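You operate a simulated robot arm through the tools that you are given. There is no shell and no other tool. Be economical: measure what you need, move in short steps, check, and stop when the job is done.

You run a simulated two-armed robot. Do the job below in one go: nothing can be reset, and whatever is moved stays where it is left.

## Task
Put the white lemon tub on the green-edged bench open shelf. Then put one of the yellow packs from the grey bench top on the flat carton with a red bar. Then put the grey canister on top of the cream tape rolls. Keep to this order. Set down upright: grey canister.

The check looks at the end state, three seconds after you hand in, the way a careful person would. Anything else that was tipped, shoved, dropped, spilled or broken makes it a failure.

## Robot
Two 7-joint arms with two-finger parallel grippers on one trunk, on a base that drives. Base frame: it is fixed to the floor where the robot stands at the start and does not move with it; the origin is under the middle of the robot, x ahead of it, y to its left, z up. Units: m, degrees, N and s.
The left shoulder is at the start at [0.06, 0.143, 0.926], the right one opposite. With the tool pointing down near the work surface each hand reaches from about 0.32 to 0.74 m from the robot's upright axis, wherever it stands, measured 20 degrees to its own side. Places, roughly: green-edged bench open shelf [-2.4, 0, 0.3]; yellow pack [0.75, -1, 0.75]. Payload 1.57 kg a hand.
The TCP of each hand is the grasp point between the finger pads, 0.03 m short of the fingertips. In the tool frame z runs along the fingers and y along their closing line. Largest opening 0.11 m; finger width 0.024, thickness 0.012; the body of the gripper, 0.048 by 0.112 m, starts 0.078 m behind the TCP.
Orientation is told as [roll, pitch, yaw] about the base's x, y, z axes, in that order, counted from this pose: with the fingers straight down and closing along the base's y, the tool's x points along the base's -x, its y along +y and its z along -z.

## Interface
- The arms move only by the tool jog_arm. It takes "left_moves", "right_moves" or both (then of equal length, played together; a hand with none holds still); each is a list of rows, each a list of 6 numbers: the shift along the tool's x, y, z in units of 20 mm (1.0 is 20 mm), then the turn, a rotation vector about the tool's x, y, z in units of 8 degrees (1.0 is 8 degrees). In form: [[x, y, z, wx, wy, wz], ...]. A call has 1 to 10 rows; each row shifts and turns the commanded pose from where the row before left it, along the tool's axes as they then stand. "left_grip" and "right_grip" are, for a hand that has rows, the finger opening in m, from 0 to 0.11, set as the call begins (left out, the last holds). A call with a number of a shift or a turn outside -1 to 1 is refused whole. A row lasts 0.2 s, in which the tool goes at most 0.05 m and 8.6 degrees; a call with a longer step from one row to the next is refused whole, and so is a gripper value outside its range. Where a pose cannot be reached the arm comes as near as it can. A force on the tool above 40 N (or 10 N above the force at the start of the call, whichever is more), or a blocked arm, ends the call early, and 0.2 s more pass. The fingers move at their own pace (about 0.045 m/s each) and stop on an object; they squeeze with about 43 N. The grip force told is the motor's: it shows also when the fingers shut on nothing. Time passes only in rows, and 0.2 s behind the last, so rows that do not move let the fingers close. The reply holds the time, the measured pose of the TCP, the force on the tool along the base axes, the opening and the grip force, in the units named above and with some noise, with the torque about the TCP (base axes, N m) and any sound that the robot's microphone picked up.
- Cameras (640 x 400 px; columns grow to the right, rows downward): "scene" is now at [0.028, -0.0489, 1.5341]; the picture's right is [-0.64, -0.77, 0.00], its down [-0.59, 0.50, -0.63] and it looks along [0.49, -0.41, -0.77] (base axes); focal length 253 px, centre (320, 200). "left" rides on the left gripper at [0.07, -0.016, -0.141] in its tool frame; the picture's right is [0.23, 0.97, 0.00], its down [-0.86, 0.20, -0.48] and it looks along [-0.47, 0.11, 0.88] (tool axes); focal length 222 px, centre (320, 200). "right" rides on the right gripper at [0.07, 0.016, -0.141] in its tool frame; the picture's right is [-0.23, 0.97, 0.00], its down [-0.86, -0.20, -0.48] and it looks along [-0.47, -0.11, 0.88] (tool axes); focal length 222 px, centre (320, 200). There is no depth. A picture from a camera that has moved, and an enlarged one, comes with that camera's place and axes in the base frame and with its lens.
- grab_frame(camera): a new picture of that camera. It takes no simulated time.
- lift_body(by): slides the trunk up (or, below 0, down) by that many m; the arms and the scene camera ride with it, the base frame stays. It gives what a move gives, with no picture.
- drive_base(legs): drives the robot by 1 to 6 legs, each [ahead, left, turn to the left] in m, m and degrees, along the robot's own axes; the way and the turn of a leg run together, so that a leg with both is an arc; at most 1.5 m and 180 degrees a leg. The arms and the cameras ride along, it lands a little off, and it stops where it bumps. It gives what a move gives.
- aim_head(pan, tilt): turns the head with the scene camera to pan (to the left, within 86 degrees either way) and tilt (down, from -29 to 69), counted from straight ahead of the robot. It gives what a move gives.
- enlarge(camera, box): a new picture of the part [left, top, right, bottom] of that camera's present view, enlarged. It takes no simulated time.
- close_job(): hands the job in; it is judged then, once.

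Work in short steps. Places have to be worked out from the pictures, the camera data and where the tool is seen: move nearer, look again, correct. Check each grasp and each placing, and mend what went wrong. You have 165 turns and 118 pictures in all, those below and enlarged ones among them. Open the grippers and draw the arms clear of the work before you hand the job in, unless the task says otherwise; then end with one line.

The tools are called after "Emit:" as name(argument=value, ...) on one line, values as JSON. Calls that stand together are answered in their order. jog_arm: Moves the arms, as the interface text tells. Its arguments: {"type":"object","properties":{"left_moves":{"type":"array","items":{"type":"array","items":{"type":"number"}}},"left_grip":{"type":"number"},"right_moves":{"type":"array","items":{"type":"array","items":{"type":"number"}}},"right_grip":{"type":"number"}},"required":[]} The other tools are called the same way: lift_body (by) slides the trunk up or down; drive_base (legs) drives the base; aim_head (pan, tilt) turns the head that bears the scene camera; grab_frame (camera) takes a picture; enlarge (camera, box) takes an enlarged picture of a part of a camera's view; close_job () hands the job in.

At the start:

```text
time_s: 0.0
left_tcp_pos: [0.4604, -0.0253, 1.0954]
left_orientation: [0.0, -0.1, 0.0]
left_ft_force: [0.0, 1.2, 0.3]
left_wrist_torque: [0.02, 0.04, -0.01]
left_finger_gap: 0.11
left_grip_force: 0.1
right_tcp_pos: [0.3091, -0.3418, 1.0972]
right_orientation: [0.0, -0.1, 0.1]
right_ft_force: [-0.1, -0.9, -0.5]
right_wrist_torque: [0.01, 0.01, -0.01]
right_finger_gap: 0.1099
right_grip_force: 0.0
trunk travel left (down, up): [-0.525, 0.065]
robot x, y, heading: [0.0034, -0.0017, 0.2]
head pan, tilt: [-39.8, 50.7]
```

scene: 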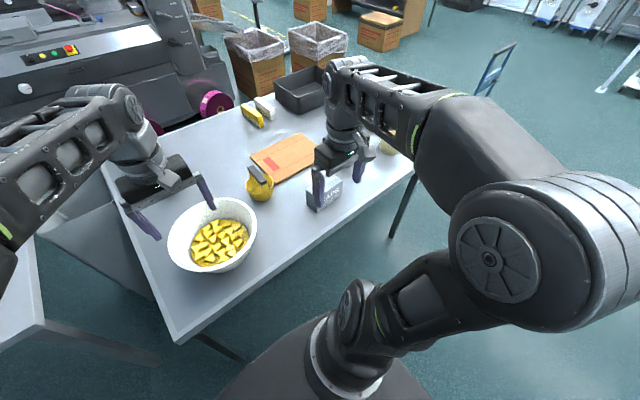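
right: 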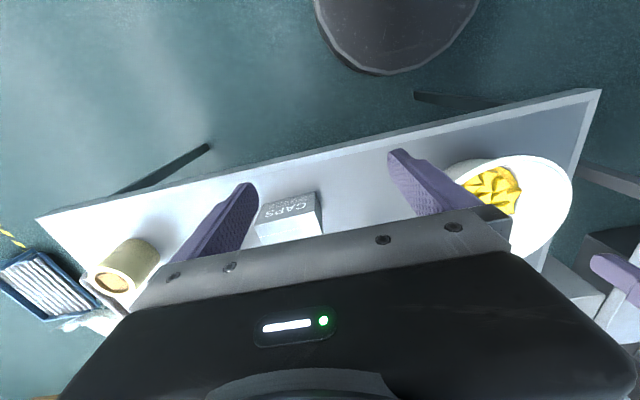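
left: 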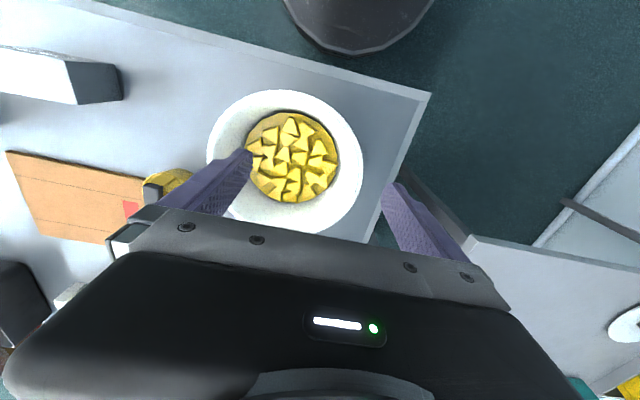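

I'll first look around with the head to find the targets: the bowl of lemons is likely the white lemon tub near (0.6,-0.06). Looking closer at the bench and then elsewhere.

Emit:
enlarge(camera="scene", box=[100, 50, 440, 290])

Emit:
aim_head(pan=40, tilt=45)

```text
1.67 times, centred on (270, 170) of scene
camera zoom: at [0.028, -0.0489, 1.5341], right [-0.64, -0.77, 0.0], down [-0.59, 0.5, -0.63], along [0.49, -0.41, -0.77], focal length 422 px, centre (403, 250)
```

zoom: 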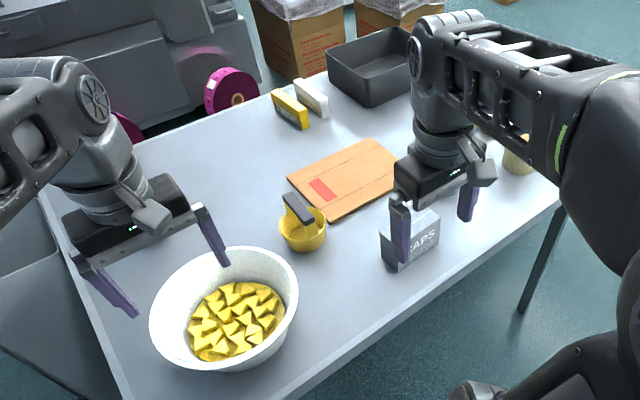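

```text
time_s: 1.5
left_tcp_pos: [0.4613, -0.0271, 1.0969]
left_orientation: [0.1, -0.1, 0.0]
left_ft_force: [0.0, 0.5, 0.2]
left_wrist_torque: [-0.01, 0.0, -0.01]
left_finger_gap: 0.1102
left_grip_force: 0.1
right_tcp_pos: [0.3109, -0.3407, 1.0973]
right_orientation: [0.0, 0.0, 0.0]
right_ft_force: [-0.7, -0.1, 0.2]
right_wrist_torque: [0.0, 0.0, 0.0]
right_finger_gap: 0.1101
right_grip_force: 0.2
trunk travel left (down, up): [-0.525, 0.065]
robot x, y, heading: [0.0005, -0.0009, 0.1]
head pan, tilt: [40.0, 45.0]
```

The bench shows the lemon tub, flat carton with red bar, yellow packs, and a tape roll stack perhaps behind the gripper. Looking left now.

Emit:
grab_frame(camera="scene")

Emit:
aim_head(pan=-80, tilt=30)

Emit:
grab_frame(camera="scene")

```text
113 pictures are left
camera scene: at [0.0316, 0.0522, 1.5419], right [0.64, -0.77, 0.0], down [-0.54, -0.45, -0.71], along [0.54, 0.45, -0.71], focal length 253 px, centre (320, 200)
```

scene: 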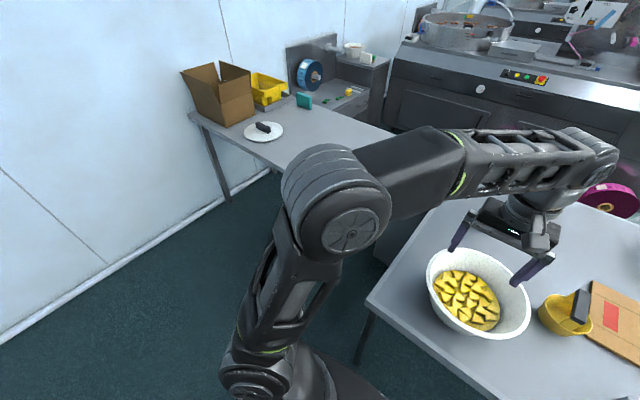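

```text
time_s: 3.5
left_tcp_pos: [0.4613, -0.0264, 1.0976]
left_orientation: [-0.1, -0.1, 0.0]
left_ft_force: [-0.3, 0.9, 0.0]
left_wrist_torque: [0.0, -0.01, 0.04]
left_finger_gap: 0.1098
left_grip_force: 0.1
right_tcp_pos: [0.3095, -0.3427, 1.0969]
right_orientation: [0.0, -0.1, 0.1]
right_ft_force: [-0.8, -0.7, -0.4]
right_wrist_torque: [0.01, 0.0, -0.01]
right_finger_gap: 0.1103
right_grip_force: 0.1
trunk travel left (down, up): [-0.525, 0.065]
robot x, y, heading: [-0.0028, 0.0015, -0.1]
head pan, tilt: [-80.0, 30.0]
```

```text
112 pictures are left
camera scene: at [-0.0149, -0.089, 1.5646], right [-0.98, -0.17, 0.0], down [-0.09, 0.49, -0.87], along [0.15, -0.85, -0.5], focal length 253 px, centre (320, 200)
```

scene: 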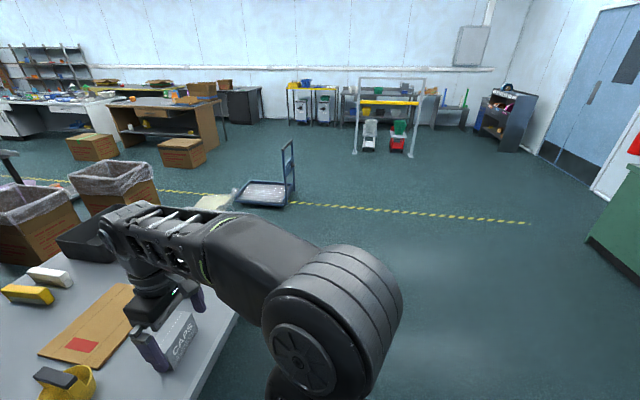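

The right arm hides the bench's right end. I'll back away half a metre and look at the whole bench.

Emit:
drive_base(legs=[[-0.6, 0, 0]])

Emit:
aim_head(pan=-30, tilt=35)

Emit:
grab_frame(camera="scene")

Emit:
grab_frame(camera="right")

```text
time_s: 7.0
left_tcp_pos: [-0.1471, -0.0259, 1.098]
left_orientation: [0.0, -0.1, 0.3]
left_ft_force: [-0.6, 0.7, 0.5]
left_wrist_torque: [-0.01, -0.02, 0.02]
left_finger_gap: 0.1101
left_grip_force: 0.0
right_tcp_pos: [-0.2953, -0.342, 1.0969]
right_orientation: [0.0, 0.0, 0.3]
right_ft_force: [0.2, -0.4, -0.5]
right_wrist_torque: [-0.01, 0.0, 0.01]
right_finger_gap: 0.1099
right_grip_force: 0.1
trunk travel left (down, up): [-0.525, 0.065]
robot x, y, heading: [-0.6066, -0.0022, 0.5]
head pan, tilt: [-80.0, 30.0]
```

```text
time_s: 8.1
left_tcp_pos: [-0.1463, -0.0249, 1.0964]
left_orientation: [0.0, -0.1, 0.4]
left_ft_force: [-0.1, 0.1, -0.3]
left_wrist_torque: [0.02, -0.01, -0.02]
left_finger_gap: 0.1102
left_grip_force: 0.1
right_tcp_pos: [-0.2951, -0.3413, 1.0962]
right_orientation: [-0.1, 0.0, 0.3]
right_ft_force: [0.5, -0.2, 0.2]
right_wrist_torque: [-0.03, 0.05, 0.02]
right_finger_gap: 0.11
right_grip_force: 0.0
trunk travel left (down, up): [-0.525, 0.065]
robot x, y, heading: [-0.6046, -0.0032, 0.1]
head pan, tilt: [-30.0, 35.0]
```

```text
111 pictures are left
camera scene: at [-0.5609, -0.0452, 1.5568], right [-0.5, -0.87, 0.0], down [-0.5, 0.28, -0.82], along [0.71, -0.41, -0.57], focal length 253 px, centre (320, 200)
```

scene: 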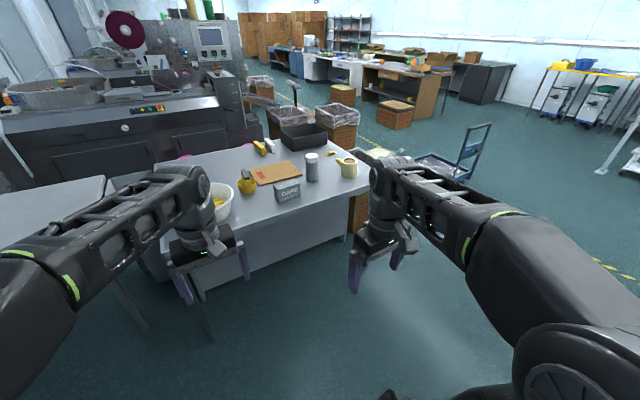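

```text
110 pictures are left
camera right: at [-0.3664, -0.326, 1.2383], right [0.22, 0.97, 0.0], down [0.86, -0.2, 0.48], along [0.47, -0.11, -0.88], focal length 222 px, centre (320, 200)
```

right: 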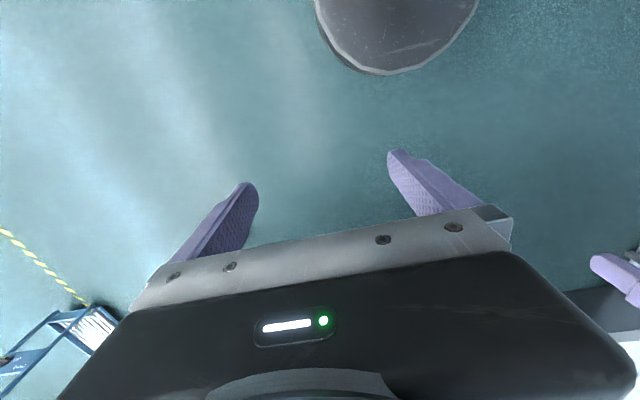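

Now the bench shows a grey canister and a cream tape stack. Enlarging that area.

Emit:
enlarge(camera="scene", box=[190, 110, 390, 235])

Emit:
drive_base(legs=[[0, 0, 170]])

Emit:
aim_head(pan=0, tilt=35)

Emit:
grab_frame(camera="scene")

```text
3.20 times, centred on (290, 172) of scene
camera zoom: at [-0.5609, -0.0452, 1.5568], right [-0.5, -0.87, 0.0], down [-0.5, 0.28, -0.82], along [0.71, -0.41, -0.57], focal length 811 px, centre (416, 288)
```

zoom: 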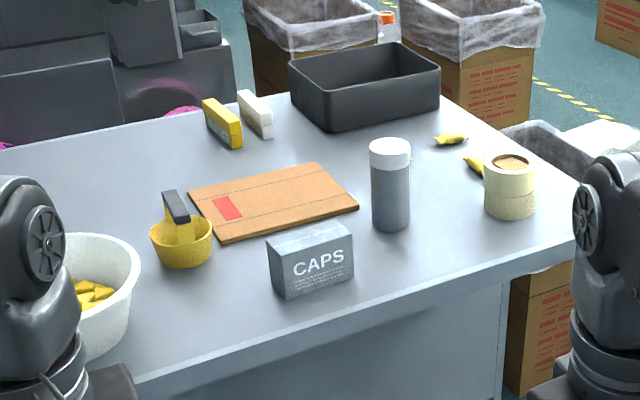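

```text
time_s: 15.4
left_tcp_pos: [-1.0508, 0.1223, 1.0973]
left_orientation: [0.0, -0.2, 167.7]
left_ft_force: [0.8, -0.4, -1.1]
left_wrist_torque: [-0.01, 0.0, 0.02]
left_finger_gap: 0.1101
left_grip_force: 0.1
right_tcp_pos: [-0.8359, 0.3986, 1.0963]
right_orientation: [0.0, 0.0, 167.7]
right_ft_force: [0.1, 0.7, 0.9]
right_wrist_torque: [0.03, 0.03, 0.02]
right_finger_gap: 0.1098
right_grip_force: 0.0
trunk travel left (down, up): [-0.525, 0.065]
robot x, y, heading: [-0.6067, 0.0001, 167.8]
head pan, tilt: [-30.0, 35.0]
```

```text
time_s: 16.3
left_tcp_pos: [-1.0504, 0.1228, 1.0974]
left_orientation: [0.1, -0.2, 167.6]
left_ft_force: [0.3, 0.4, -0.2]
left_wrist_torque: [-0.02, 0.0, 0.0]
left_finger_gap: 0.11
left_grip_force: 0.0
right_tcp_pos: [-0.8364, 0.3985, 1.0977]
right_orientation: [0.0, 0.0, 167.7]
right_ft_force: [0.7, 0.2, -0.3]
right_wrist_torque: [0.05, 0.02, 0.03]
right_finger_gap: 0.1101
right_grip_force: 0.0
trunk travel left (down, up): [-0.525, 0.065]
robot x, y, heading: [-0.6097, -0.0022, 167.9]
head pan, tilt: [0.0, 35.0]
```

```text
108 pictures are left
camera scene: at [-0.6642, 0.0113, 1.5568], right [0.21, 0.98, 0.0], down [0.56, -0.12, -0.82], along [-0.8, 0.18, -0.57], focal length 253 px, centre (320, 200)
```

scene: 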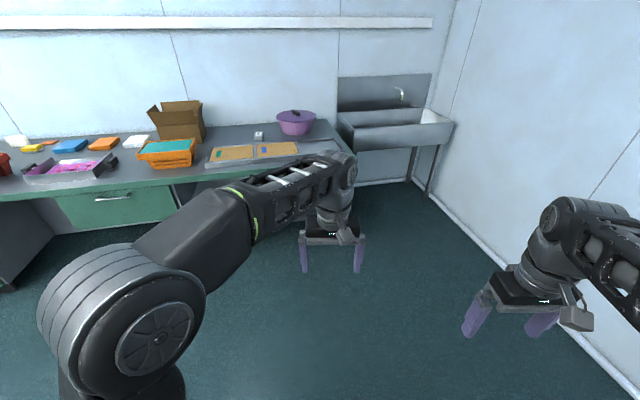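

The green-edged bench is ahead around x=-2.2; I need to see beneath it. I'll lower the trunk and look.

Emit:
lift_body(by=-0.45)

Emit:
drive_base(legs=[[0.2, 0.0, 25]])

Emit:
aim_head(pan=0, tilt=20)

Emit:
grab_frame(camera="scene")

```text
refused: -0.45 is not a number from -0.4 to 0.4
```

```text
time_s: 18.0
left_tcp_pos: [-1.2587, -0.0811, 1.0973]
left_orientation: [0.0, 0.0, -166.9]
left_ft_force: [0.1, -0.9, -0.4]
left_wrist_torque: [0.01, -0.01, 0.04]
left_finger_gap: 0.1101
left_grip_force: 0.1
right_tcp_pos: [-1.1835, 0.2599, 1.0964]
right_orientation: [0.0, 0.0, -166.8]
right_ft_force: [-0.4, -0.4, 0.0]
right_wrist_torque: [0.0, -0.03, 0.0]
right_finger_gap: 0.1099
right_grip_force: 0.1
trunk travel left (down, up): [-0.525, 0.065]
robot x, y, heading: [-0.8009, -0.0036, -166.8]
head pan, tilt: [0.0, 35.0]
```

```text
time_s: 18.8
left_tcp_pos: [-1.258, -0.0809, 1.0976]
left_orientation: [0.1, -0.1, -166.9]
left_ft_force: [0.6, -0.3, -0.1]
left_wrist_torque: [-0.01, -0.03, 0.0]
left_finger_gap: 0.1102
left_grip_force: 0.0
right_tcp_pos: [-1.1821, 0.2599, 1.0978]
right_orientation: [-0.1, 0.0, -166.9]
right_ft_force: [-0.8, 0.0, 0.5]
right_wrist_torque: [0.02, -0.01, 0.01]
right_finger_gap: 0.1099
right_grip_force: 0.0
trunk travel left (down, up): [-0.525, 0.065]
robot x, y, heading: [-0.8047, -0.0047, -166.9]
head pan, tilt: [0.0, 20.0]
```

```text
107 pictures are left
camera scene: at [-0.8656, -0.0167, 1.5805], right [-0.23, 0.97, 0.0], down [0.33, 0.08, -0.94], along [-0.92, -0.21, -0.34], focal length 253 px, centre (320, 200)
```

scene: 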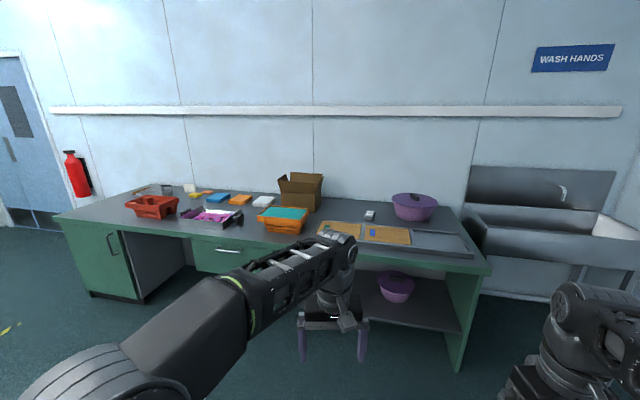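

The open shelf is at the right, with a purple bowl on it. Lowering for a better look beneath.

Emit:
lift_body(by=-0.4)

Emit:
grab_frame(camera="scene")

```text
time_s: 22.6
left_tcp_pos: [-1.258, -0.0802, 0.6968]
left_orientation: [0.0, -0.1, -166.8]
left_ft_force: [-1.1, 0.3, 0.7]
left_wrist_torque: [-0.02, 0.02, -0.02]
left_finger_gap: 0.1099
left_grip_force: 0.0
right_tcp_pos: [-1.1816, 0.2608, 0.6961]
right_orientation: [-0.1, 0.0, -166.9]
right_ft_force: [-0.3, -0.4, 0.0]
right_wrist_torque: [0.01, 0.0, 0.02]
right_finger_gap: 0.1099
right_grip_force: 0.0
trunk travel left (down, up): [-0.125, 0.465]
robot x, y, heading: [-0.8032, -0.0007, -167.1]
head pan, tilt: [0.0, 20.0]
```

```text
106 pictures are left
camera scene: at [-0.8655, -0.0167, 1.1807], right [-0.23, 0.97, 0.0], down [0.33, 0.08, -0.94], along [-0.92, -0.21, -0.34], focal length 253 px, centre (320, 200)
```

scene: 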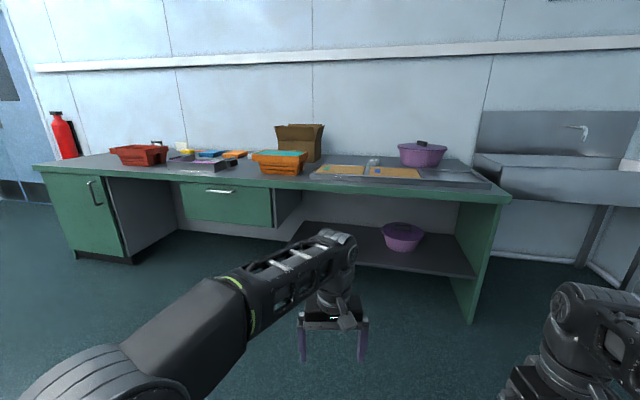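

The shelf (top ≈0.33, y from −0.54 to 0.53, front x≈−2.17) holds a purple bowl at about (−2.37, 0.17); free space is at y≈−0.2. Before returning, I check the part hidden by the arm with the left camera and head from another side.

Emit:
drive_base(legs=[[0, 0.3, 0], [0, 0, -13]])

Emit:
grab_frame(camera="scene")

```text
time_s: 25.5
left_tcp_pos: [-1.1973, -0.2673, 0.6973]
left_orientation: [0.0, -0.1, -180.0]
left_ft_force: [-0.1, 0.0, 0.6]
left_wrist_torque: [0.04, 0.02, -0.01]
left_finger_gap: 0.1101
left_grip_force: 0.0
right_tcp_pos: [-1.0456, 0.0493, 0.697]
right_orientation: [0.0, 0.0, -180.1]
right_ft_force: [-1.1, -0.5, -0.7]
right_wrist_torque: [-0.02, 0.02, 0.03]
right_finger_gap: 0.1101
right_grip_force: 0.0
trunk travel left (down, up): [-0.125, 0.465]
robot x, y, heading: [-0.7334, -0.2938, -180.0]
head pan, tilt: [0.0, 20.0]
```

```text
105 pictures are left
camera scene: at [-0.7999, -0.293, 1.1806], right [0.0, 1.0, 0.0], down [0.34, 0.0, -0.94], along [-0.94, 0.0, -0.34], focal length 253 px, centre (320, 200)
```

scene: 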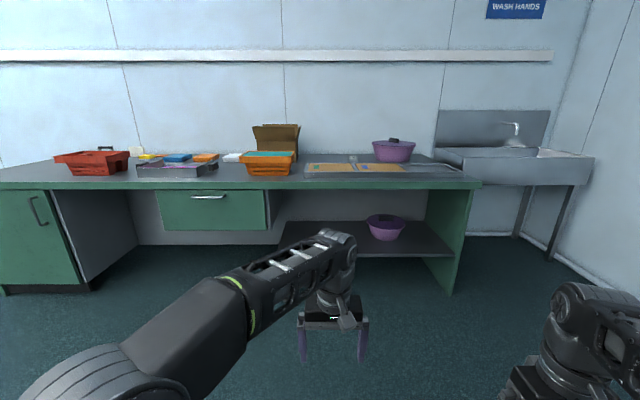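

The shelf's left part looks clear. Going back to the grey bench: raise trunk, turn around, and approach.

Emit:
lift_body(by=0.4)

Emit:
drive_base(legs=[[0, 0, 180], [0.4, 0.25, 0]])

Emit:
aim_head(pan=-5, tilt=45)

Emit:
grab_frame(camera="scene")

```text
time_s: 29.3
left_tcp_pos: [-1.1961, -0.2667, 1.0967]
left_orientation: [0.0, -0.1, -180.1]
left_ft_force: [0.0, -0.4, 0.0]
left_wrist_torque: [0.03, 0.02, -0.01]
left_finger_gap: 0.1101
left_grip_force: 0.1
right_tcp_pos: [-1.0457, 0.0483, 1.0954]
right_orientation: [0.0, 0.0, -180.0]
right_ft_force: [0.8, -0.9, 0.1]
right_wrist_torque: [0.01, -0.01, -0.01]
right_finger_gap: 0.11
right_grip_force: 0.0
trunk travel left (down, up): [-0.525, 0.065]
robot x, y, heading: [-0.7344, -0.2961, -179.9]
head pan, tilt: [0.0, 20.0]
```

```text
time_s: 39.5
left_tcp_pos: [0.1223, -0.0643, 1.0974]
left_orientation: [0.0, 0.0, 0.4]
left_ft_force: [0.1, -0.6, -0.3]
left_wrist_torque: [-0.01, 0.07, -0.01]
left_finger_gap: 0.1101
left_grip_force: 0.2
right_tcp_pos: [-0.0271, -0.3824, 1.0982]
right_orientation: [0.0, 0.1, 0.4]
right_ft_force: [-0.6, 0.1, 0.2]
right_wrist_torque: [-0.03, 0.09, -0.01]
right_finger_gap: 0.1099
right_grip_force: 0.1
trunk travel left (down, up): [-0.525, 0.065]
robot x, y, heading: [-0.3364, -0.0417, 0.3]
head pan, tilt: [0.0, 20.0]
```

```text
time_s: 40.4
left_tcp_pos: [0.1202, -0.0655, 1.0973]
left_orientation: [0.0, 0.0, 0.4]
left_ft_force: [0.0, 0.0, -0.7]
left_wrist_torque: [-0.01, 0.04, 0.0]
left_finger_gap: 0.1098
left_grip_force: 0.0
right_tcp_pos: [-0.0271, -0.3823, 1.0966]
right_orientation: [0.0, 0.0, 0.5]
right_ft_force: [0.4, -0.2, -0.1]
right_wrist_torque: [0.0, 0.02, -0.02]
right_finger_gap: 0.1101
right_grip_force: 0.0
trunk travel left (down, up): [-0.525, 0.065]
robot x, y, heading: [-0.3435, -0.0444, 0.5]
head pan, tilt: [-5.0, 45.0]
```

```text
104 pictures are left
camera scene: at [-0.2895, -0.0495, 1.542], right [-0.08, -1.0, 0.0], down [-0.7, 0.06, -0.71], along [0.71, -0.06, -0.71], focal length 253 px, centre (320, 200)
```

scene: 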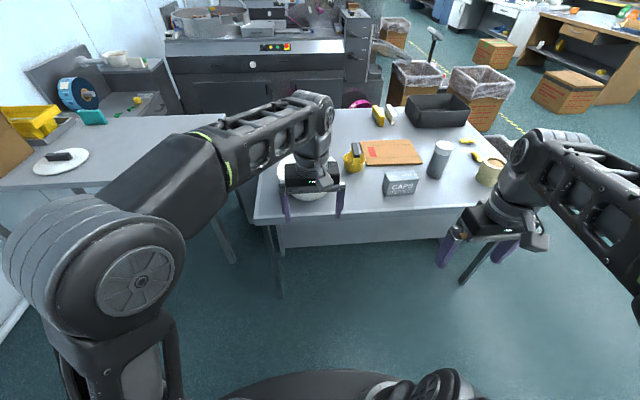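

The left arm hides the bowl; I'll pitch the left tool 45° forward and shift it left 0.18 m so the bowl is visible and the side-rim grasp is prepared.

Emit:
jog_arm(left_moves=[[0, 1, 0, 0, -0.9375, 0], [0, 1, 0, 0, -0.9375, 0], [0, 1, 0, 0, -0.9375, 0], [0, 1, 0, 0, -0.9375, 0], [0, 1, 0, 0, -0.9375, 0], [0, 1, 0, 0, -0.9375, 0], [0, 1, 0, 0, 0, 0], [0, 1, 0, 0, 0, 0], [0, 1, 0, 0, 0, 0]])

Emit:
grab_frame(camera="scene")

Emit:
grab_frame(camera="left")

```text
time_s: 42.4
left_tcp_pos: [0.1192, 0.1151, 1.0971]
left_orientation: [-0.1, -45.1, 0.5]
left_ft_force: [-0.6, -0.1, 0.2]
left_wrist_torque: [0.01, 0.02, 0.01]
left_finger_gap: 0.1101
left_grip_force: 0.1
right_tcp_pos: [-0.0287, -0.3826, 1.0976]
right_orientation: [0.0, 0.0, 0.3]
right_ft_force: [0.1, -0.6, -0.1]
right_wrist_torque: [-0.02, 0.01, -0.04]
right_finger_gap: 0.1099
right_grip_force: 0.1
trunk travel left (down, up): [-0.525, 0.065]
robot x, y, heading: [-0.3389, -0.0446, 0.4]
head pan, tilt: [-5.0, 45.0]
```

```text
103 pictures are left
camera scene: at [-0.2898, -0.0492, 1.542], right [-0.08, -1.0, 0.0], down [-0.7, 0.06, -0.71], along [0.7, -0.06, -0.71], focal length 253 px, centre (320, 200)
```

scene: 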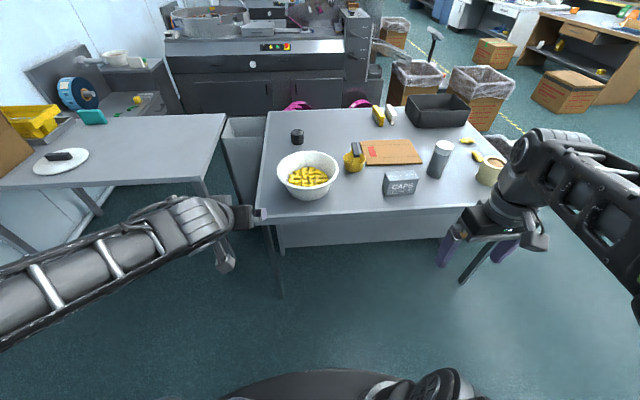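

```text
102 pictures are left
camera left: at [-0.0309, 0.0987, 1.1484], right [-0.17, 0.97, -0.16], down [0.26, 0.2, 0.94], along [0.95, 0.12, -0.29], focal length 222 px, centre (320, 200)
```

left: 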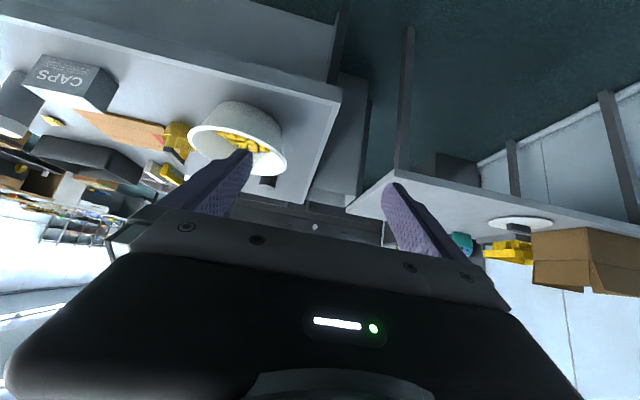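

Now the bowl is in full view. Enlarging to measure rim and base.

Emit:
enlarge(camera="scene", box=[240, 110, 400, 210])

```text
4.00 times, centred on (320, 160) of scene
camera zoom: at [-0.2898, -0.0492, 1.542], right [-0.08, -1.0, 0.0], down [-0.7, 0.06, -0.71], along [0.7, -0.06, -0.71], focal length 1013 px, centre (320, 360)
```

zoom: 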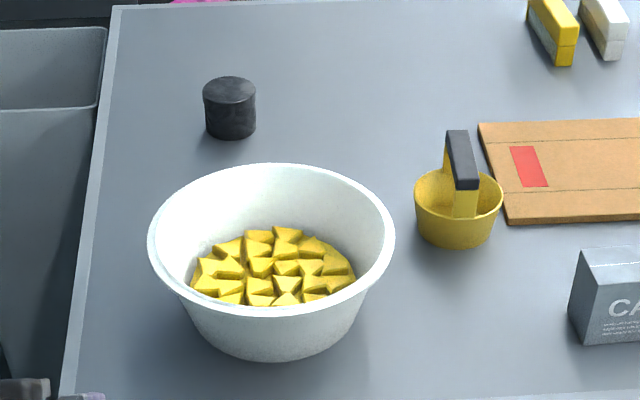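

Rim centre ≈(0.575,−0.07), z≈0.86, radius≈0.135, wall leaning about 24°. I'll drive forward to the bench and roll the tool 24° so the pads line up with the wall's left side.

Emit:
drive_base(legs=[[0.34, 0, 0]])

Emit:
jog_arm(left_moves=[[0, 0, 0, 0.7, 0, -0.7], [0, 0, 0, 0.7, 0, -0.7], [0, 0, 0, 0.7, 0, -0.7]], left_grip=0.07)

Emit:
grab_frame(camera="left")

Emit:
aim_head(pan=0, tilt=60)

Emit:
grab_frame(camera="scene")

```text
time_s: 44.6
left_tcp_pos: [0.4565, 0.1197, 1.0956]
left_orientation: [0.0, -45.0, 0.6]
left_ft_force: [0.7, 1.0, -0.8]
left_wrist_torque: [0.03, 0.01, 0.01]
left_finger_gap: 0.1101
left_grip_force: 0.1
right_tcp_pos: [0.3119, -0.3769, 1.0964]
right_orientation: [0.0, 0.0, 0.7]
right_ft_force: [0.6, -0.4, 0.3]
right_wrist_torque: [-0.02, 0.05, 0.0]
right_finger_gap: 0.11
right_grip_force: 0.0
trunk travel left (down, up): [-0.525, 0.065]
robot x, y, heading: [-0.0009, -0.0394, 0.7]
head pan, tilt: [-5.0, 45.0]
```

```text
time_s: 45.4
left_tcp_pos: [0.4562, 0.121, 1.0957]
left_orientation: [-32.1, -40.3, 22.8]
left_ft_force: [-0.5, 0.0, 0.0]
left_wrist_torque: [-0.01, -0.01, -0.02]
left_finger_gap: 0.0703
left_grip_force: 0.0
right_tcp_pos: [0.311, -0.3771, 1.0971]
right_orientation: [0.0, 0.1, 0.7]
right_ft_force: [0.2, -0.1, 0.9]
right_wrist_torque: [-0.04, -0.01, -0.03]
right_finger_gap: 0.11
right_grip_force: 0.1
trunk travel left (down, up): [-0.525, 0.065]
robot x, y, heading: [-0.0073, -0.0449, 0.7]
head pan, tilt: [-5.0, 45.0]
```

```text
100 pictures are left
camera left: at [0.3059, 0.1257, 1.1506], right [-0.17, 0.82, -0.54], down [0.26, 0.57, 0.78], along [0.95, -0.01, -0.31], focal length 222 px, centre (320, 200)
```

left: 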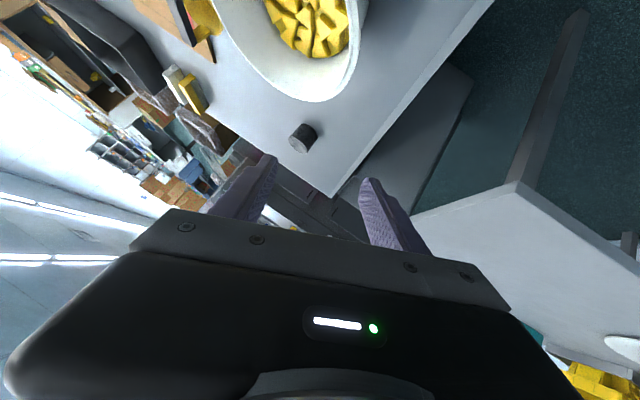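

```text
time_s: 46.1
left_tcp_pos: [0.4564, 0.1215, 1.0974]
left_orientation: [-31.9, -40.4, 22.7]
left_ft_force: [-0.2, -0.1, -0.8]
left_wrist_torque: [0.01, 0.01, 0.01]
left_finger_gap: 0.0703
left_grip_force: 0.0
right_tcp_pos: [0.3116, -0.3773, 1.0964]
right_orientation: [0.0, 0.0, 0.7]
right_ft_force: [0.2, 0.8, 0.0]
right_wrist_torque: [0.02, 0.03, 0.02]
right_finger_gap: 0.1101
right_grip_force: 0.0
trunk travel left (down, up): [-0.525, 0.065]
robot x, y, heading: [-0.0014, -0.0397, 0.5]
head pan, tilt: [0.0, 60.0]
```

```text
99 pictures are left
camera scene: at [0.0335, -0.039, 1.5225], right [0.01, -1.0, 0.0], down [-0.87, -0.01, -0.5], along [0.5, 0.01, -0.87], focal length 253 px, centre (320, 200)
```

scene: 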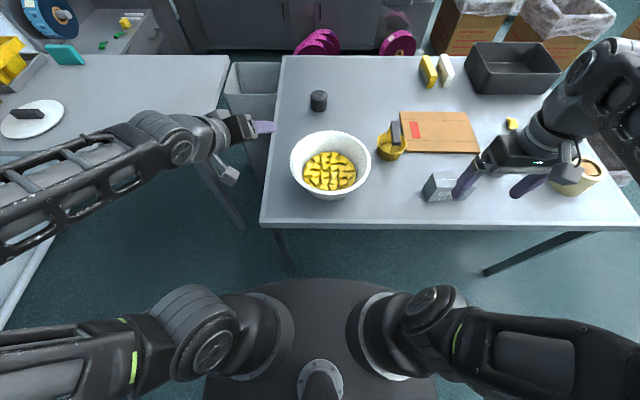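

Rim centre now measures about (0.56,−0.066), left rim at y≈0.068. Moving to a pre-grasp 8 cm back along the tool axis.

Emit:
jog_arm(left_moves=[[0.488, 0.234, 0.855, 0, 0, 0], [0.488, 0.234, 0.855, 0, 0, 0], [0.488, 0.234, 0.855, 0, 0, 0], [0.488, 0.234, 0.855, 0, 0, 0], [0.488, 0.234, 0.855, 0, 0, 0], [0.488, 0.234, 0.855, 0, 0, 0], [0.488, 0.234, 0.855, 0, 0, 0], [0.488, 0.234, 0.855, 0, 0, 0], [0.488, 0.234, 0.855, 0, 0, 0], [0.488, 0.234, 0.855, 0, 0, 0]])

Emit:
grab_frame(camera="left")

Emit:
enlarge(camera="scene", box=[220, 90, 420, 215])

```text
time_s: 48.5
left_tcp_pos: [0.5135, 0.0884, 0.9114]
left_orientation: [-32.5, -41.8, 23.3]
left_ft_force: [-1.9, 1.3, 17.5]
left_wrist_torque: [-0.75, -0.28, -0.22]
left_finger_gap: 0.0751
left_grip_force: 2.7
right_tcp_pos: [0.3112, -0.3775, 1.0975]
right_orientation: [0.0, -0.1, 0.8]
right_ft_force: [0.0, -0.5, 0.0]
right_wrist_torque: [0.01, -0.01, 0.0]
right_finger_gap: 0.1102
right_grip_force: 0.0
trunk travel left (down, up): [-0.525, 0.065]
robot x, y, heading: [-0.0041, -0.04, 0.6]
head pan, tilt: [0.0, 60.0]
stopped in row 10 (left hand): the force on the tool passed its limit at 44 N (the readings are from after the stop); the commanded pose is now the measured one
```

```text
98 pictures are left
camera left: at [0.3613, 0.0915, 0.9622], right [-0.16, 0.83, -0.54], down [0.24, 0.56, 0.79], along [0.96, 0.0, -0.29], focal length 222 px, centre (320, 200)
```

left: 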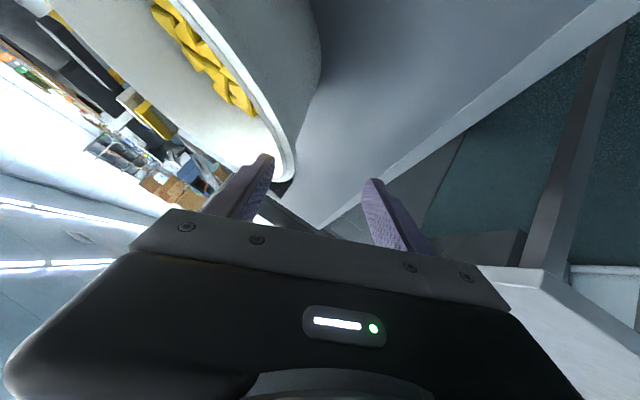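

```text
3.20 times, centred on (320, 152) of scene
camera zoom: at [0.0317, -0.0392, 1.5226], right [0.01, -1.0, 0.0], down [-0.87, -0.01, -0.5], along [0.5, 0.01, -0.87], focal length 811 px, centre (320, 352)
```

zoom: 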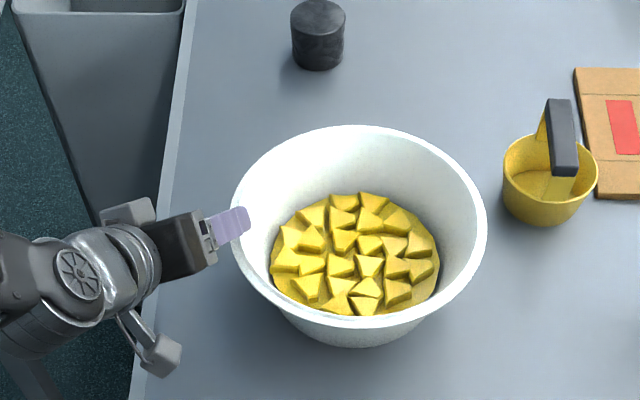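

The inner fingertip touched the rim top: the rim is higher, z≈0.90, so the bowl centre is ≈(0.53,−0.072), r≈0.124. Backing off along the tool and shifting inward.

Emit:
jog_arm(left_moves=[[0, 0, -1, 0, 0, 0], [0, 0, -1, 0, 0, 0], [0.15, -0.7, 0.2, 0, 0, 0], [0.15, -0.7, 0.2, 0, 0, 0], [0, 0, 0, 0, 0, 0]], left_grip=0.08)

Emit:
grab_frame(camera="left")

Emit:
enlarge(camera="scene", box=[220, 90, 420, 215])

```text
time_s: 49.7
left_tcp_pos: [0.4842, 0.0682, 0.9363]
left_orientation: [-32.4, -41.3, 23.2]
left_ft_force: [-0.8, 0.7, 0.6]
left_wrist_torque: [-0.03, 0.01, -0.02]
left_finger_gap: 0.08
left_grip_force: 0.1
right_tcp_pos: [0.311, -0.3772, 1.0964]
right_orientation: [0.1, -0.1, 0.7]
right_ft_force: [0.8, -0.9, 0.3]
right_wrist_torque: [-0.04, 0.0, 0.02]
right_finger_gap: 0.1098
right_grip_force: 0.0
trunk travel left (down, up): [-0.525, 0.065]
robot x, y, heading: [-0.0052, -0.0391, 0.9]
head pan, tilt: [0.0, 60.0]
```

```text
96 pictures are left
camera left: at [0.3336, 0.0724, 0.9875], right [-0.17, 0.82, -0.54], down [0.24, 0.57, 0.79], along [0.96, 0.0, -0.29], focal length 222 px, centre (320, 200)
```

left: 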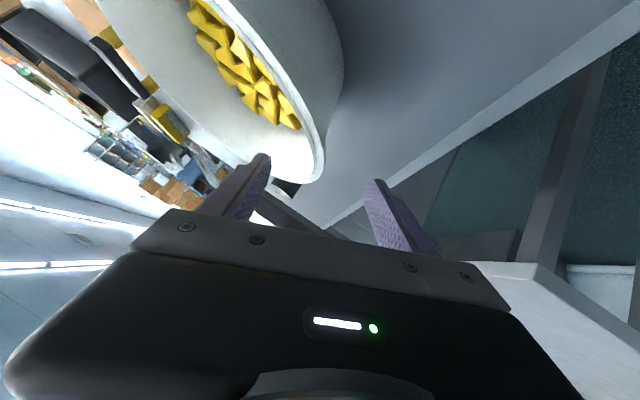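

```text
3.20 times, centred on (320, 152) of scene
camera zoom: at [0.0333, -0.0388, 1.5225], right [0.01, -1.0, 0.0], down [-0.87, -0.01, -0.5], along [0.5, 0.01, -0.87], focal length 811 px, centre (320, 352)
```

zoom: 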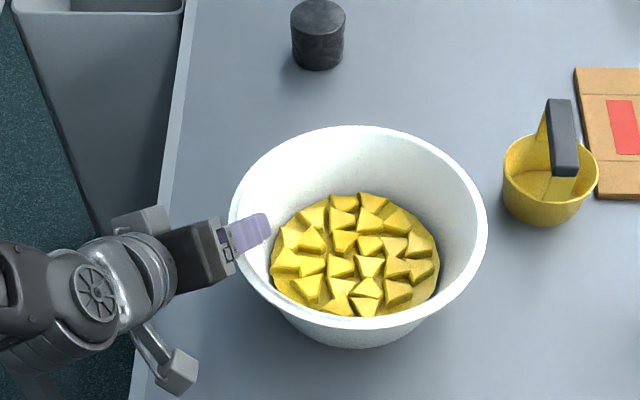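

Inner finger now lies over the bowl interior and the wall is between the fingers. Advancing 66 mm along the tool axis.

Emit:
jog_arm(left_moves=[[0, 0, 0.8, 0, 0, 0], [0, 0, 0.8, 0, 0, 0], [0, 0, 0.8, 0, 0, 0], [0, 0, 0.9, 0, 0, 0]])

Emit:
grab_frame(camera="left")

Emit:
enlarge(camera="scene", box=[220, 90, 420, 215])

```text
time_s: 50.7
left_tcp_pos: [0.5335, 0.0516, 0.8935]
left_orientation: [-32.3, -41.3, 23.1]
left_ft_force: [1.0, -0.7, -0.4]
left_wrist_torque: [0.02, 0.01, 0.0]
left_finger_gap: 0.0799
left_grip_force: 0.1
right_tcp_pos: [0.3112, -0.3777, 1.0976]
right_orientation: [0.1, 0.1, 0.7]
right_ft_force: [-0.6, 1.3, -0.5]
right_wrist_torque: [-0.02, 0.0, 0.0]
right_finger_gap: 0.1102
right_grip_force: 0.1
trunk travel left (down, up): [-0.525, 0.065]
robot x, y, heading: [-0.0021, -0.0401, 0.9]
head pan, tilt: [0.0, 60.0]
```

```text
94 pictures are left
camera left: at [0.3819, 0.0545, 0.9454], right [-0.17, 0.82, -0.54], down [0.24, 0.57, 0.79], along [0.96, 0.0, -0.29], focal length 222 px, centre (320, 200)
```

left: 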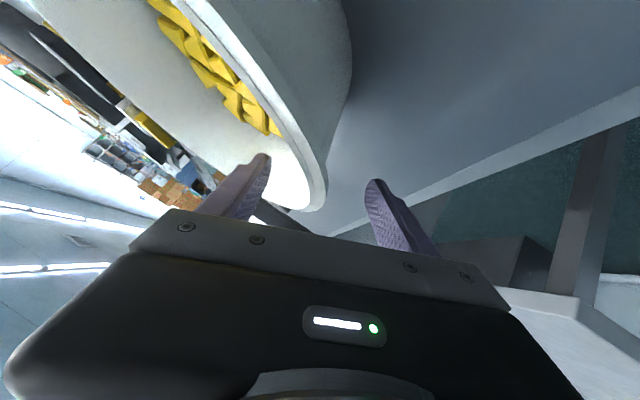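

```text
3.20 times, centred on (320, 152) of scene
camera zoom: at [0.0338, -0.039, 1.5225], right [0.01, -1.0, 0.0], down [-0.87, -0.01, -0.5], along [0.5, 0.01, -0.87], focal length 811 px, centre (320, 352)
```

zoom: 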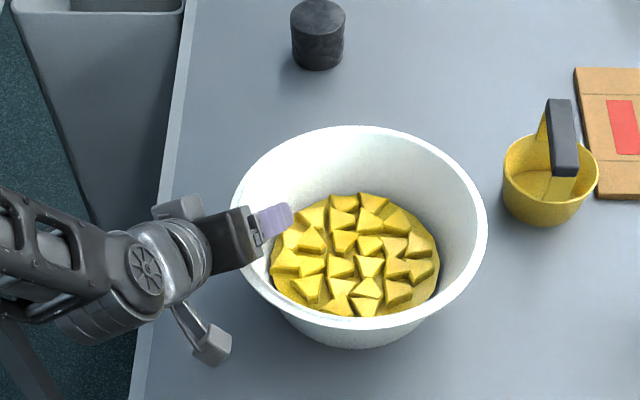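

The rim runs between the fingers at the grasp point. Closing the fingers.

Emit:
jog_arm(left_moves=[[0, 0, 0, 0, 0, 0], [0, 0, 0, 0, 0, 0], [0, 0, 0, 0, 0, 0], [0, 0, 0, 0, 0, 0], [0, 0, 0, 0, 0, 0], [0, 0, 0, 0, 0, 0]], left_grip=0.0)

Emit:
grab_frame(camera="left")

Emit:
enlarge(camera="scene", box=[220, 90, 420, 215])

```text
time_s: 52.1
left_tcp_pos: [0.5324, 0.0514, 0.8952]
left_orientation: [-32.3, -41.4, 23.3]
left_ft_force: [1.4, -0.8, 7.7]
left_wrist_torque: [0.47, 0.24, 0.02]
left_finger_gap: 0.0123
left_grip_force: 29.5
right_tcp_pos: [0.3114, -0.3774, 1.0978]
right_orientation: [-0.1, -0.1, 0.7]
right_ft_force: [0.7, 0.2, -0.3]
right_wrist_torque: [0.04, -0.03, 0.01]
right_finger_gap: 0.1099
right_grip_force: 0.2
trunk travel left (down, up): [-0.525, 0.065]
robot x, y, heading: [0.0006, -0.0387, 0.7]
head pan, tilt: [0.0, 60.0]
```

```text
92 pictures are left
camera left: at [0.3816, 0.0548, 0.9459], right [-0.17, 0.82, -0.54], down [0.24, 0.57, 0.79], along [0.96, 0.0, -0.29], focal length 222 px, centre (320, 200)
```

left: 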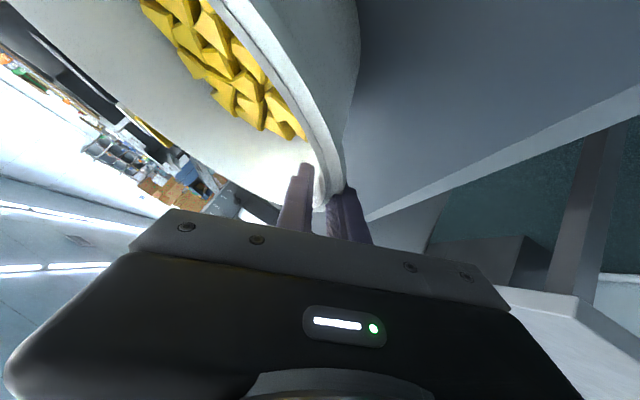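

```text
3.20 times, centred on (320, 152) of scene
camera zoom: at [0.0329, -0.0391, 1.5225], right [0.01, -1.0, 0.0], down [-0.87, -0.01, -0.5], along [0.5, 0.01, -0.87], focal length 811 px, centre (320, 352)
```

zoom: 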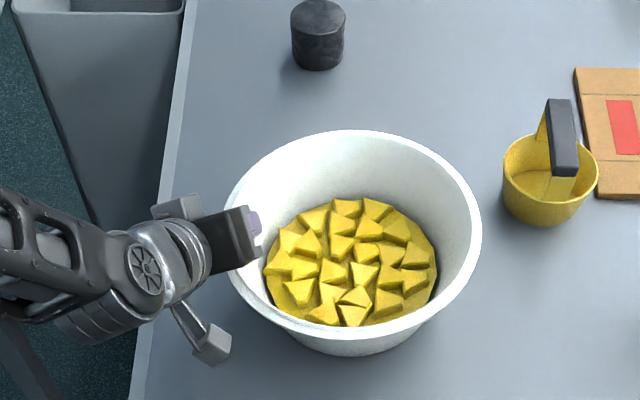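

Grip holds the rim (gap 12 mm, 29 N). Lifting with the trunk by 6 cm and checking.

Emit:
lift_body(by=0.06)

Emit:
grab_frame(camera="scene")

Emit:
grab_frame(camera="left")

```text
time_s: 53.1
left_tcp_pos: [0.533, 0.0499, 0.9524]
left_orientation: [-32.2, -41.3, 23.0]
left_ft_force: [0.5, 0.0, -8.8]
left_wrist_torque: [0.92, -0.04, 0.0]
left_finger_gap: 0.0142
left_grip_force: 30.9
right_tcp_pos: [0.3117, -0.3772, 1.1564]
right_orientation: [0.0, 0.1, 0.7]
right_ft_force: [0.0, -1.0, -0.5]
right_wrist_torque: [-0.02, 0.02, -0.01]
right_finger_gap: 0.1099
right_grip_force: 0.1
trunk travel left (down, up): [-0.585, 0.005]
robot x, y, heading: [-0.0025, -0.0386, 0.7]
head pan, tilt: [0.0, 60.0]
```

```text
90 pictures are left
camera scene: at [0.0344, -0.0389, 1.5824], right [0.01, -1.0, 0.0], down [-0.87, -0.01, -0.5], along [0.5, 0.01, -0.87], focal length 253 px, centre (320, 200)
```

scene: 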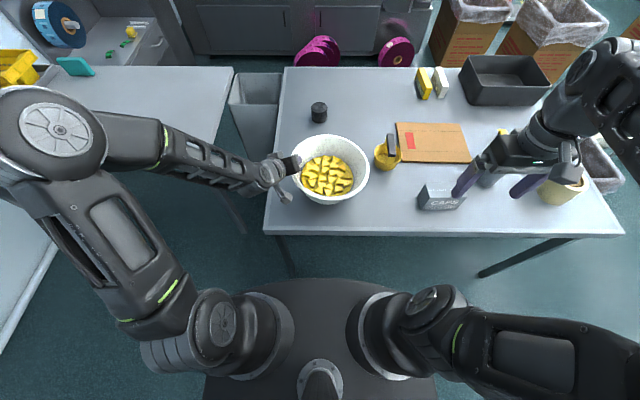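

```text
89 pictures are left
camera left: at [0.382, 0.0546, 1.0052], right [-0.17, 0.82, -0.54], down [0.24, 0.57, 0.79], along [0.96, 0.0, -0.3], focal length 222 px, centre (320, 200)
```

left: 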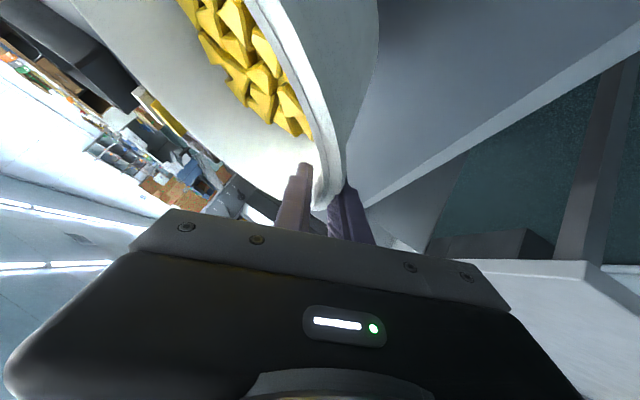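

The force shows ~0.9 kg held. Checking tilt closely.

Emit:
enlarge(camera="scene", box=[240, 110, 400, 210])

```text
4.00 times, centred on (320, 160) of scene
camera zoom: at [0.0344, -0.0389, 1.5824], right [0.01, -1.0, 0.0], down [-0.87, -0.01, -0.5], along [0.5, 0.01, -0.87], focal length 1013 px, centre (320, 360)
```

zoom: 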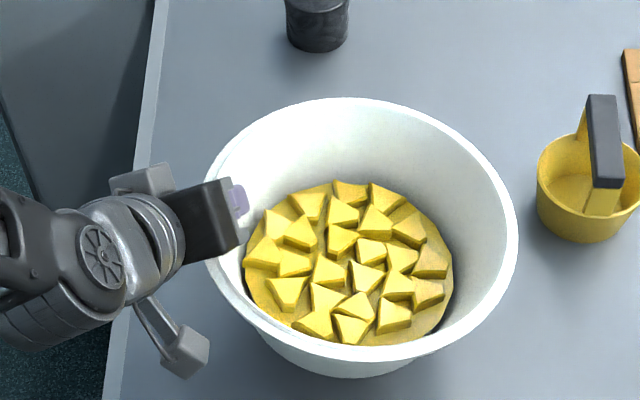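

The bowl hangs nearly level with lemons in place. Backing off from the bench, then check the grip.

Emit:
drive_base(legs=[[-0.35, 0, 0], [-0.35, 0, 0]])

Emit:
grab_frame(camera="scene")

```text
time_s: 57.2
left_tcp_pos: [-0.1693, 0.0432, 0.9538]
left_orientation: [-32.4, -41.3, 23.3]
left_ft_force: [-0.3, -0.2, -7.9]
left_wrist_torque: [0.9, 0.0, 0.0]
left_finger_gap: 0.0146
left_grip_force: 30.5
right_tcp_pos: [-0.3876, -0.3865, 1.1576]
right_orientation: [0.0, 0.0, 0.9]
right_ft_force: [-0.7, -0.2, 0.8]
right_wrist_torque: [-0.02, -0.05, 0.04]
right_finger_gap: 0.1098
right_grip_force: 0.1
trunk travel left (down, up): [-0.585, 0.005]
robot x, y, heading: [-0.702, -0.0491, 0.7]
head pan, tilt: [0.0, 60.0]
```

```text
87 pictures are left
camera scene: at [-0.6673, -0.0485, 1.5825], right [0.01, -1.0, 0.0], down [-0.87, -0.01, -0.5], along [0.5, 0.01, -0.87], focal length 253 px, centre (320, 200)
```

scene: 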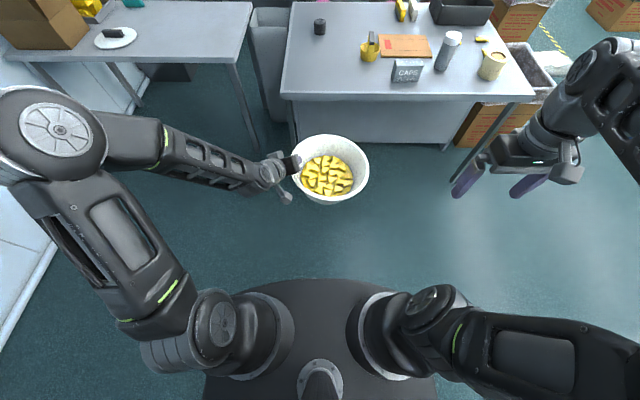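

Held steadily. Turning around toward the green bench and shifting so the bowl faces the clear part of the shelf.

Emit:
drive_base(legs=[[0, 0, 90], [0, 0, 89.3], [0, 0.22, 0]])

Emit:
lift_body(by=-0.38)

Emit:
aim_head(pan=0, tilt=35)

Emit:
grab_frame(camera="scene")

```text
time_s: 66.5
left_tcp_pos: [-1.2435, -0.3444, 0.9532]
left_orientation: [-32.3, -41.3, -158.5]
left_ft_force: [0.4, -1.5, -8.7]
left_wrist_torque: [-0.95, 0.04, -0.01]
left_finger_gap: 0.0144
left_grip_force: 30.4
right_tcp_pos: [-1.0116, 0.0766, 1.1586]
right_orientation: [-0.1, 0.0, 179.1]
right_ft_force: [0.0, 0.0, 0.6]
right_wrist_torque: [-0.03, -0.02, -0.01]
right_finger_gap: 0.11
right_grip_force: 0.1
trunk travel left (down, up): [-0.585, 0.005]
robot x, y, heading: [-0.7065, -0.2699, 179.0]
head pan, tilt: [0.0, 60.0]
```

```text
time_s: 70.2
left_tcp_pos: [-1.2441, -0.3434, 0.5747]
left_orientation: [-32.1, -41.1, -158.4]
left_ft_force: [0.4, -0.7, -8.0]
left_wrist_torque: [-0.9, 0.03, 0.03]
left_finger_gap: 0.0144
left_grip_force: 30.5
right_tcp_pos: [-1.0099, 0.0768, 0.7765]
right_orientation: [0.0, 0.1, 179.1]
right_ft_force: [-0.7, -0.5, 0.0]
right_wrist_torque: [0.05, 0.02, 0.0]
right_finger_gap: 0.1101
right_grip_force: 0.1
trunk travel left (down, up): [-0.205, 0.385]
robot x, y, heading: [-0.7074, -0.2685, 179.3]
head pan, tilt: [0.0, 60.0]
```

```text
time_s: 71.1
left_tcp_pos: [-1.244, -0.3433, 0.5742]
left_orientation: [-32.2, -41.2, -158.5]
left_ft_force: [0.4, 0.5, -7.9]
left_wrist_torque: [-0.89, 0.03, -0.02]
left_finger_gap: 0.0146
left_grip_force: 30.6
right_tcp_pos: [-1.0121, 0.0791, 0.7755]
right_orientation: [0.0, 0.0, 179.0]
right_ft_force: [-0.4, 0.2, -0.2]
right_wrist_torque: [0.04, 0.01, 0.01]
right_finger_gap: 0.1097
right_grip_force: 0.0
trunk travel left (down, up): [-0.205, 0.385]
robot x, y, heading: [-0.7053, -0.2678, 179.1]
head pan, tilt: [0.0, 35.0]
```

```text
86 pictures are left
camera scene: at [-0.7658, -0.2675, 1.2366], right [0.02, 1.0, 0.0], down [0.57, -0.01, -0.82], along [-0.82, 0.01, -0.57], focal length 253 px, centre (320, 200)
```

scene: 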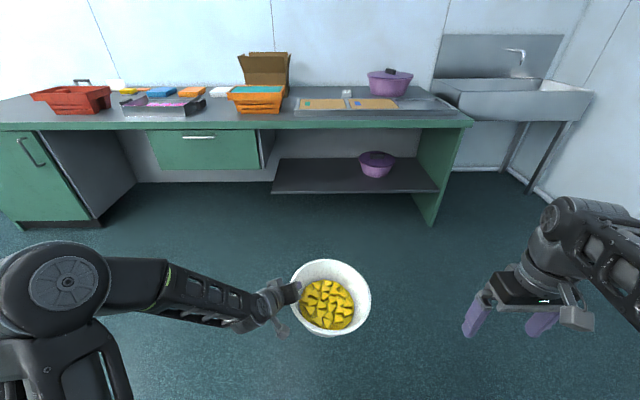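

Shelf top z≈0.31, front x≈−2.2, free y from −0.58 to 0.04. The left elbow could come near the bench edge, so I extend the left arm 6 cm forward, pull the right hand back 6 cm, and turn 12° left.

Emit:
jog_arm(left_moves=[[-0.707, 0, 0.707, 0, 0, 0], [-0.707, 0, 0.707, 0, 0, 0], [-0.707, 0, 0.707, 0, 0, 0]], right_moves=[[1, 0, 0, 0, 0, 0], [1, 0, 0, 0, 0, 0], [1, 0, 0, 0, 0, 0]])

Emit:
drive_base(legs=[[0, 0, 12.5]])

Emit:
grab_frame(camera="scene")

```text
time_s: 71.9
left_tcp_pos: [-1.3028, -0.3442, 0.5739]
left_orientation: [-32.1, -41.2, -158.6]
left_ft_force: [-0.2, -0.3, -8.7]
left_wrist_torque: [-0.93, 0.04, 0.04]
left_finger_gap: 0.0142
left_grip_force: 30.7
right_tcp_pos: [-0.9512, 0.0748, 0.7756]
right_orientation: [0.0, 0.0, 179.1]
right_ft_force: [0.2, 0.1, 0.1]
right_wrist_torque: [0.0, 0.03, -0.01]
right_finger_gap: 0.11
right_grip_force: 0.1
trunk travel left (down, up): [-0.205, 0.385]
robot x, y, heading: [-0.7082, -0.2689, 179.1]
head pan, tilt: [0.0, 35.0]
```

```text
time_s: 73.0
left_tcp_pos: [-1.2712, -0.4718, 0.5746]
left_orientation: [-32.3, -41.2, -145.9]
left_ft_force: [0.8, -0.2, -8.7]
left_wrist_torque: [-0.88, -0.14, 0.03]
left_finger_gap: 0.0147
left_grip_force: 30.6
right_tcp_pos: [-1.0222, 0.0135, 0.7767]
right_orientation: [0.0, 0.0, -168.2]
right_ft_force: [0.3, -0.4, 0.5]
right_wrist_torque: [0.0, 0.0, 0.02]
right_finger_gap: 0.1099
right_grip_force: 0.0
trunk travel left (down, up): [-0.205, 0.385]
robot x, y, heading: [-0.7038, -0.2677, -168.3]
head pan, tilt: [0.0, 35.0]
```

```text
85 pictures are left
camera scene: at [-0.7646, -0.2803, 1.2367], right [-0.2, 0.98, 0.0], down [0.56, 0.12, -0.82], along [-0.8, -0.17, -0.57], focal length 253 px, centre (320, 200)
```

scene: 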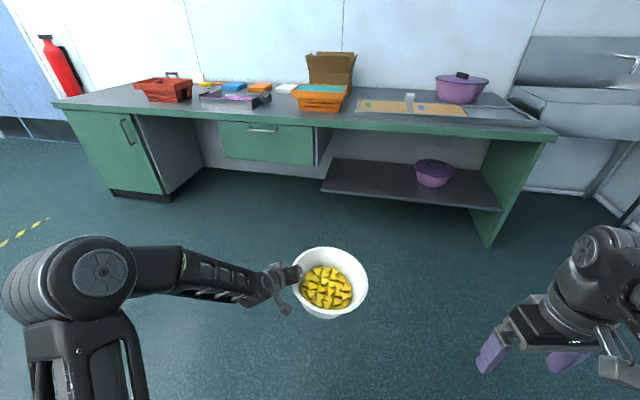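

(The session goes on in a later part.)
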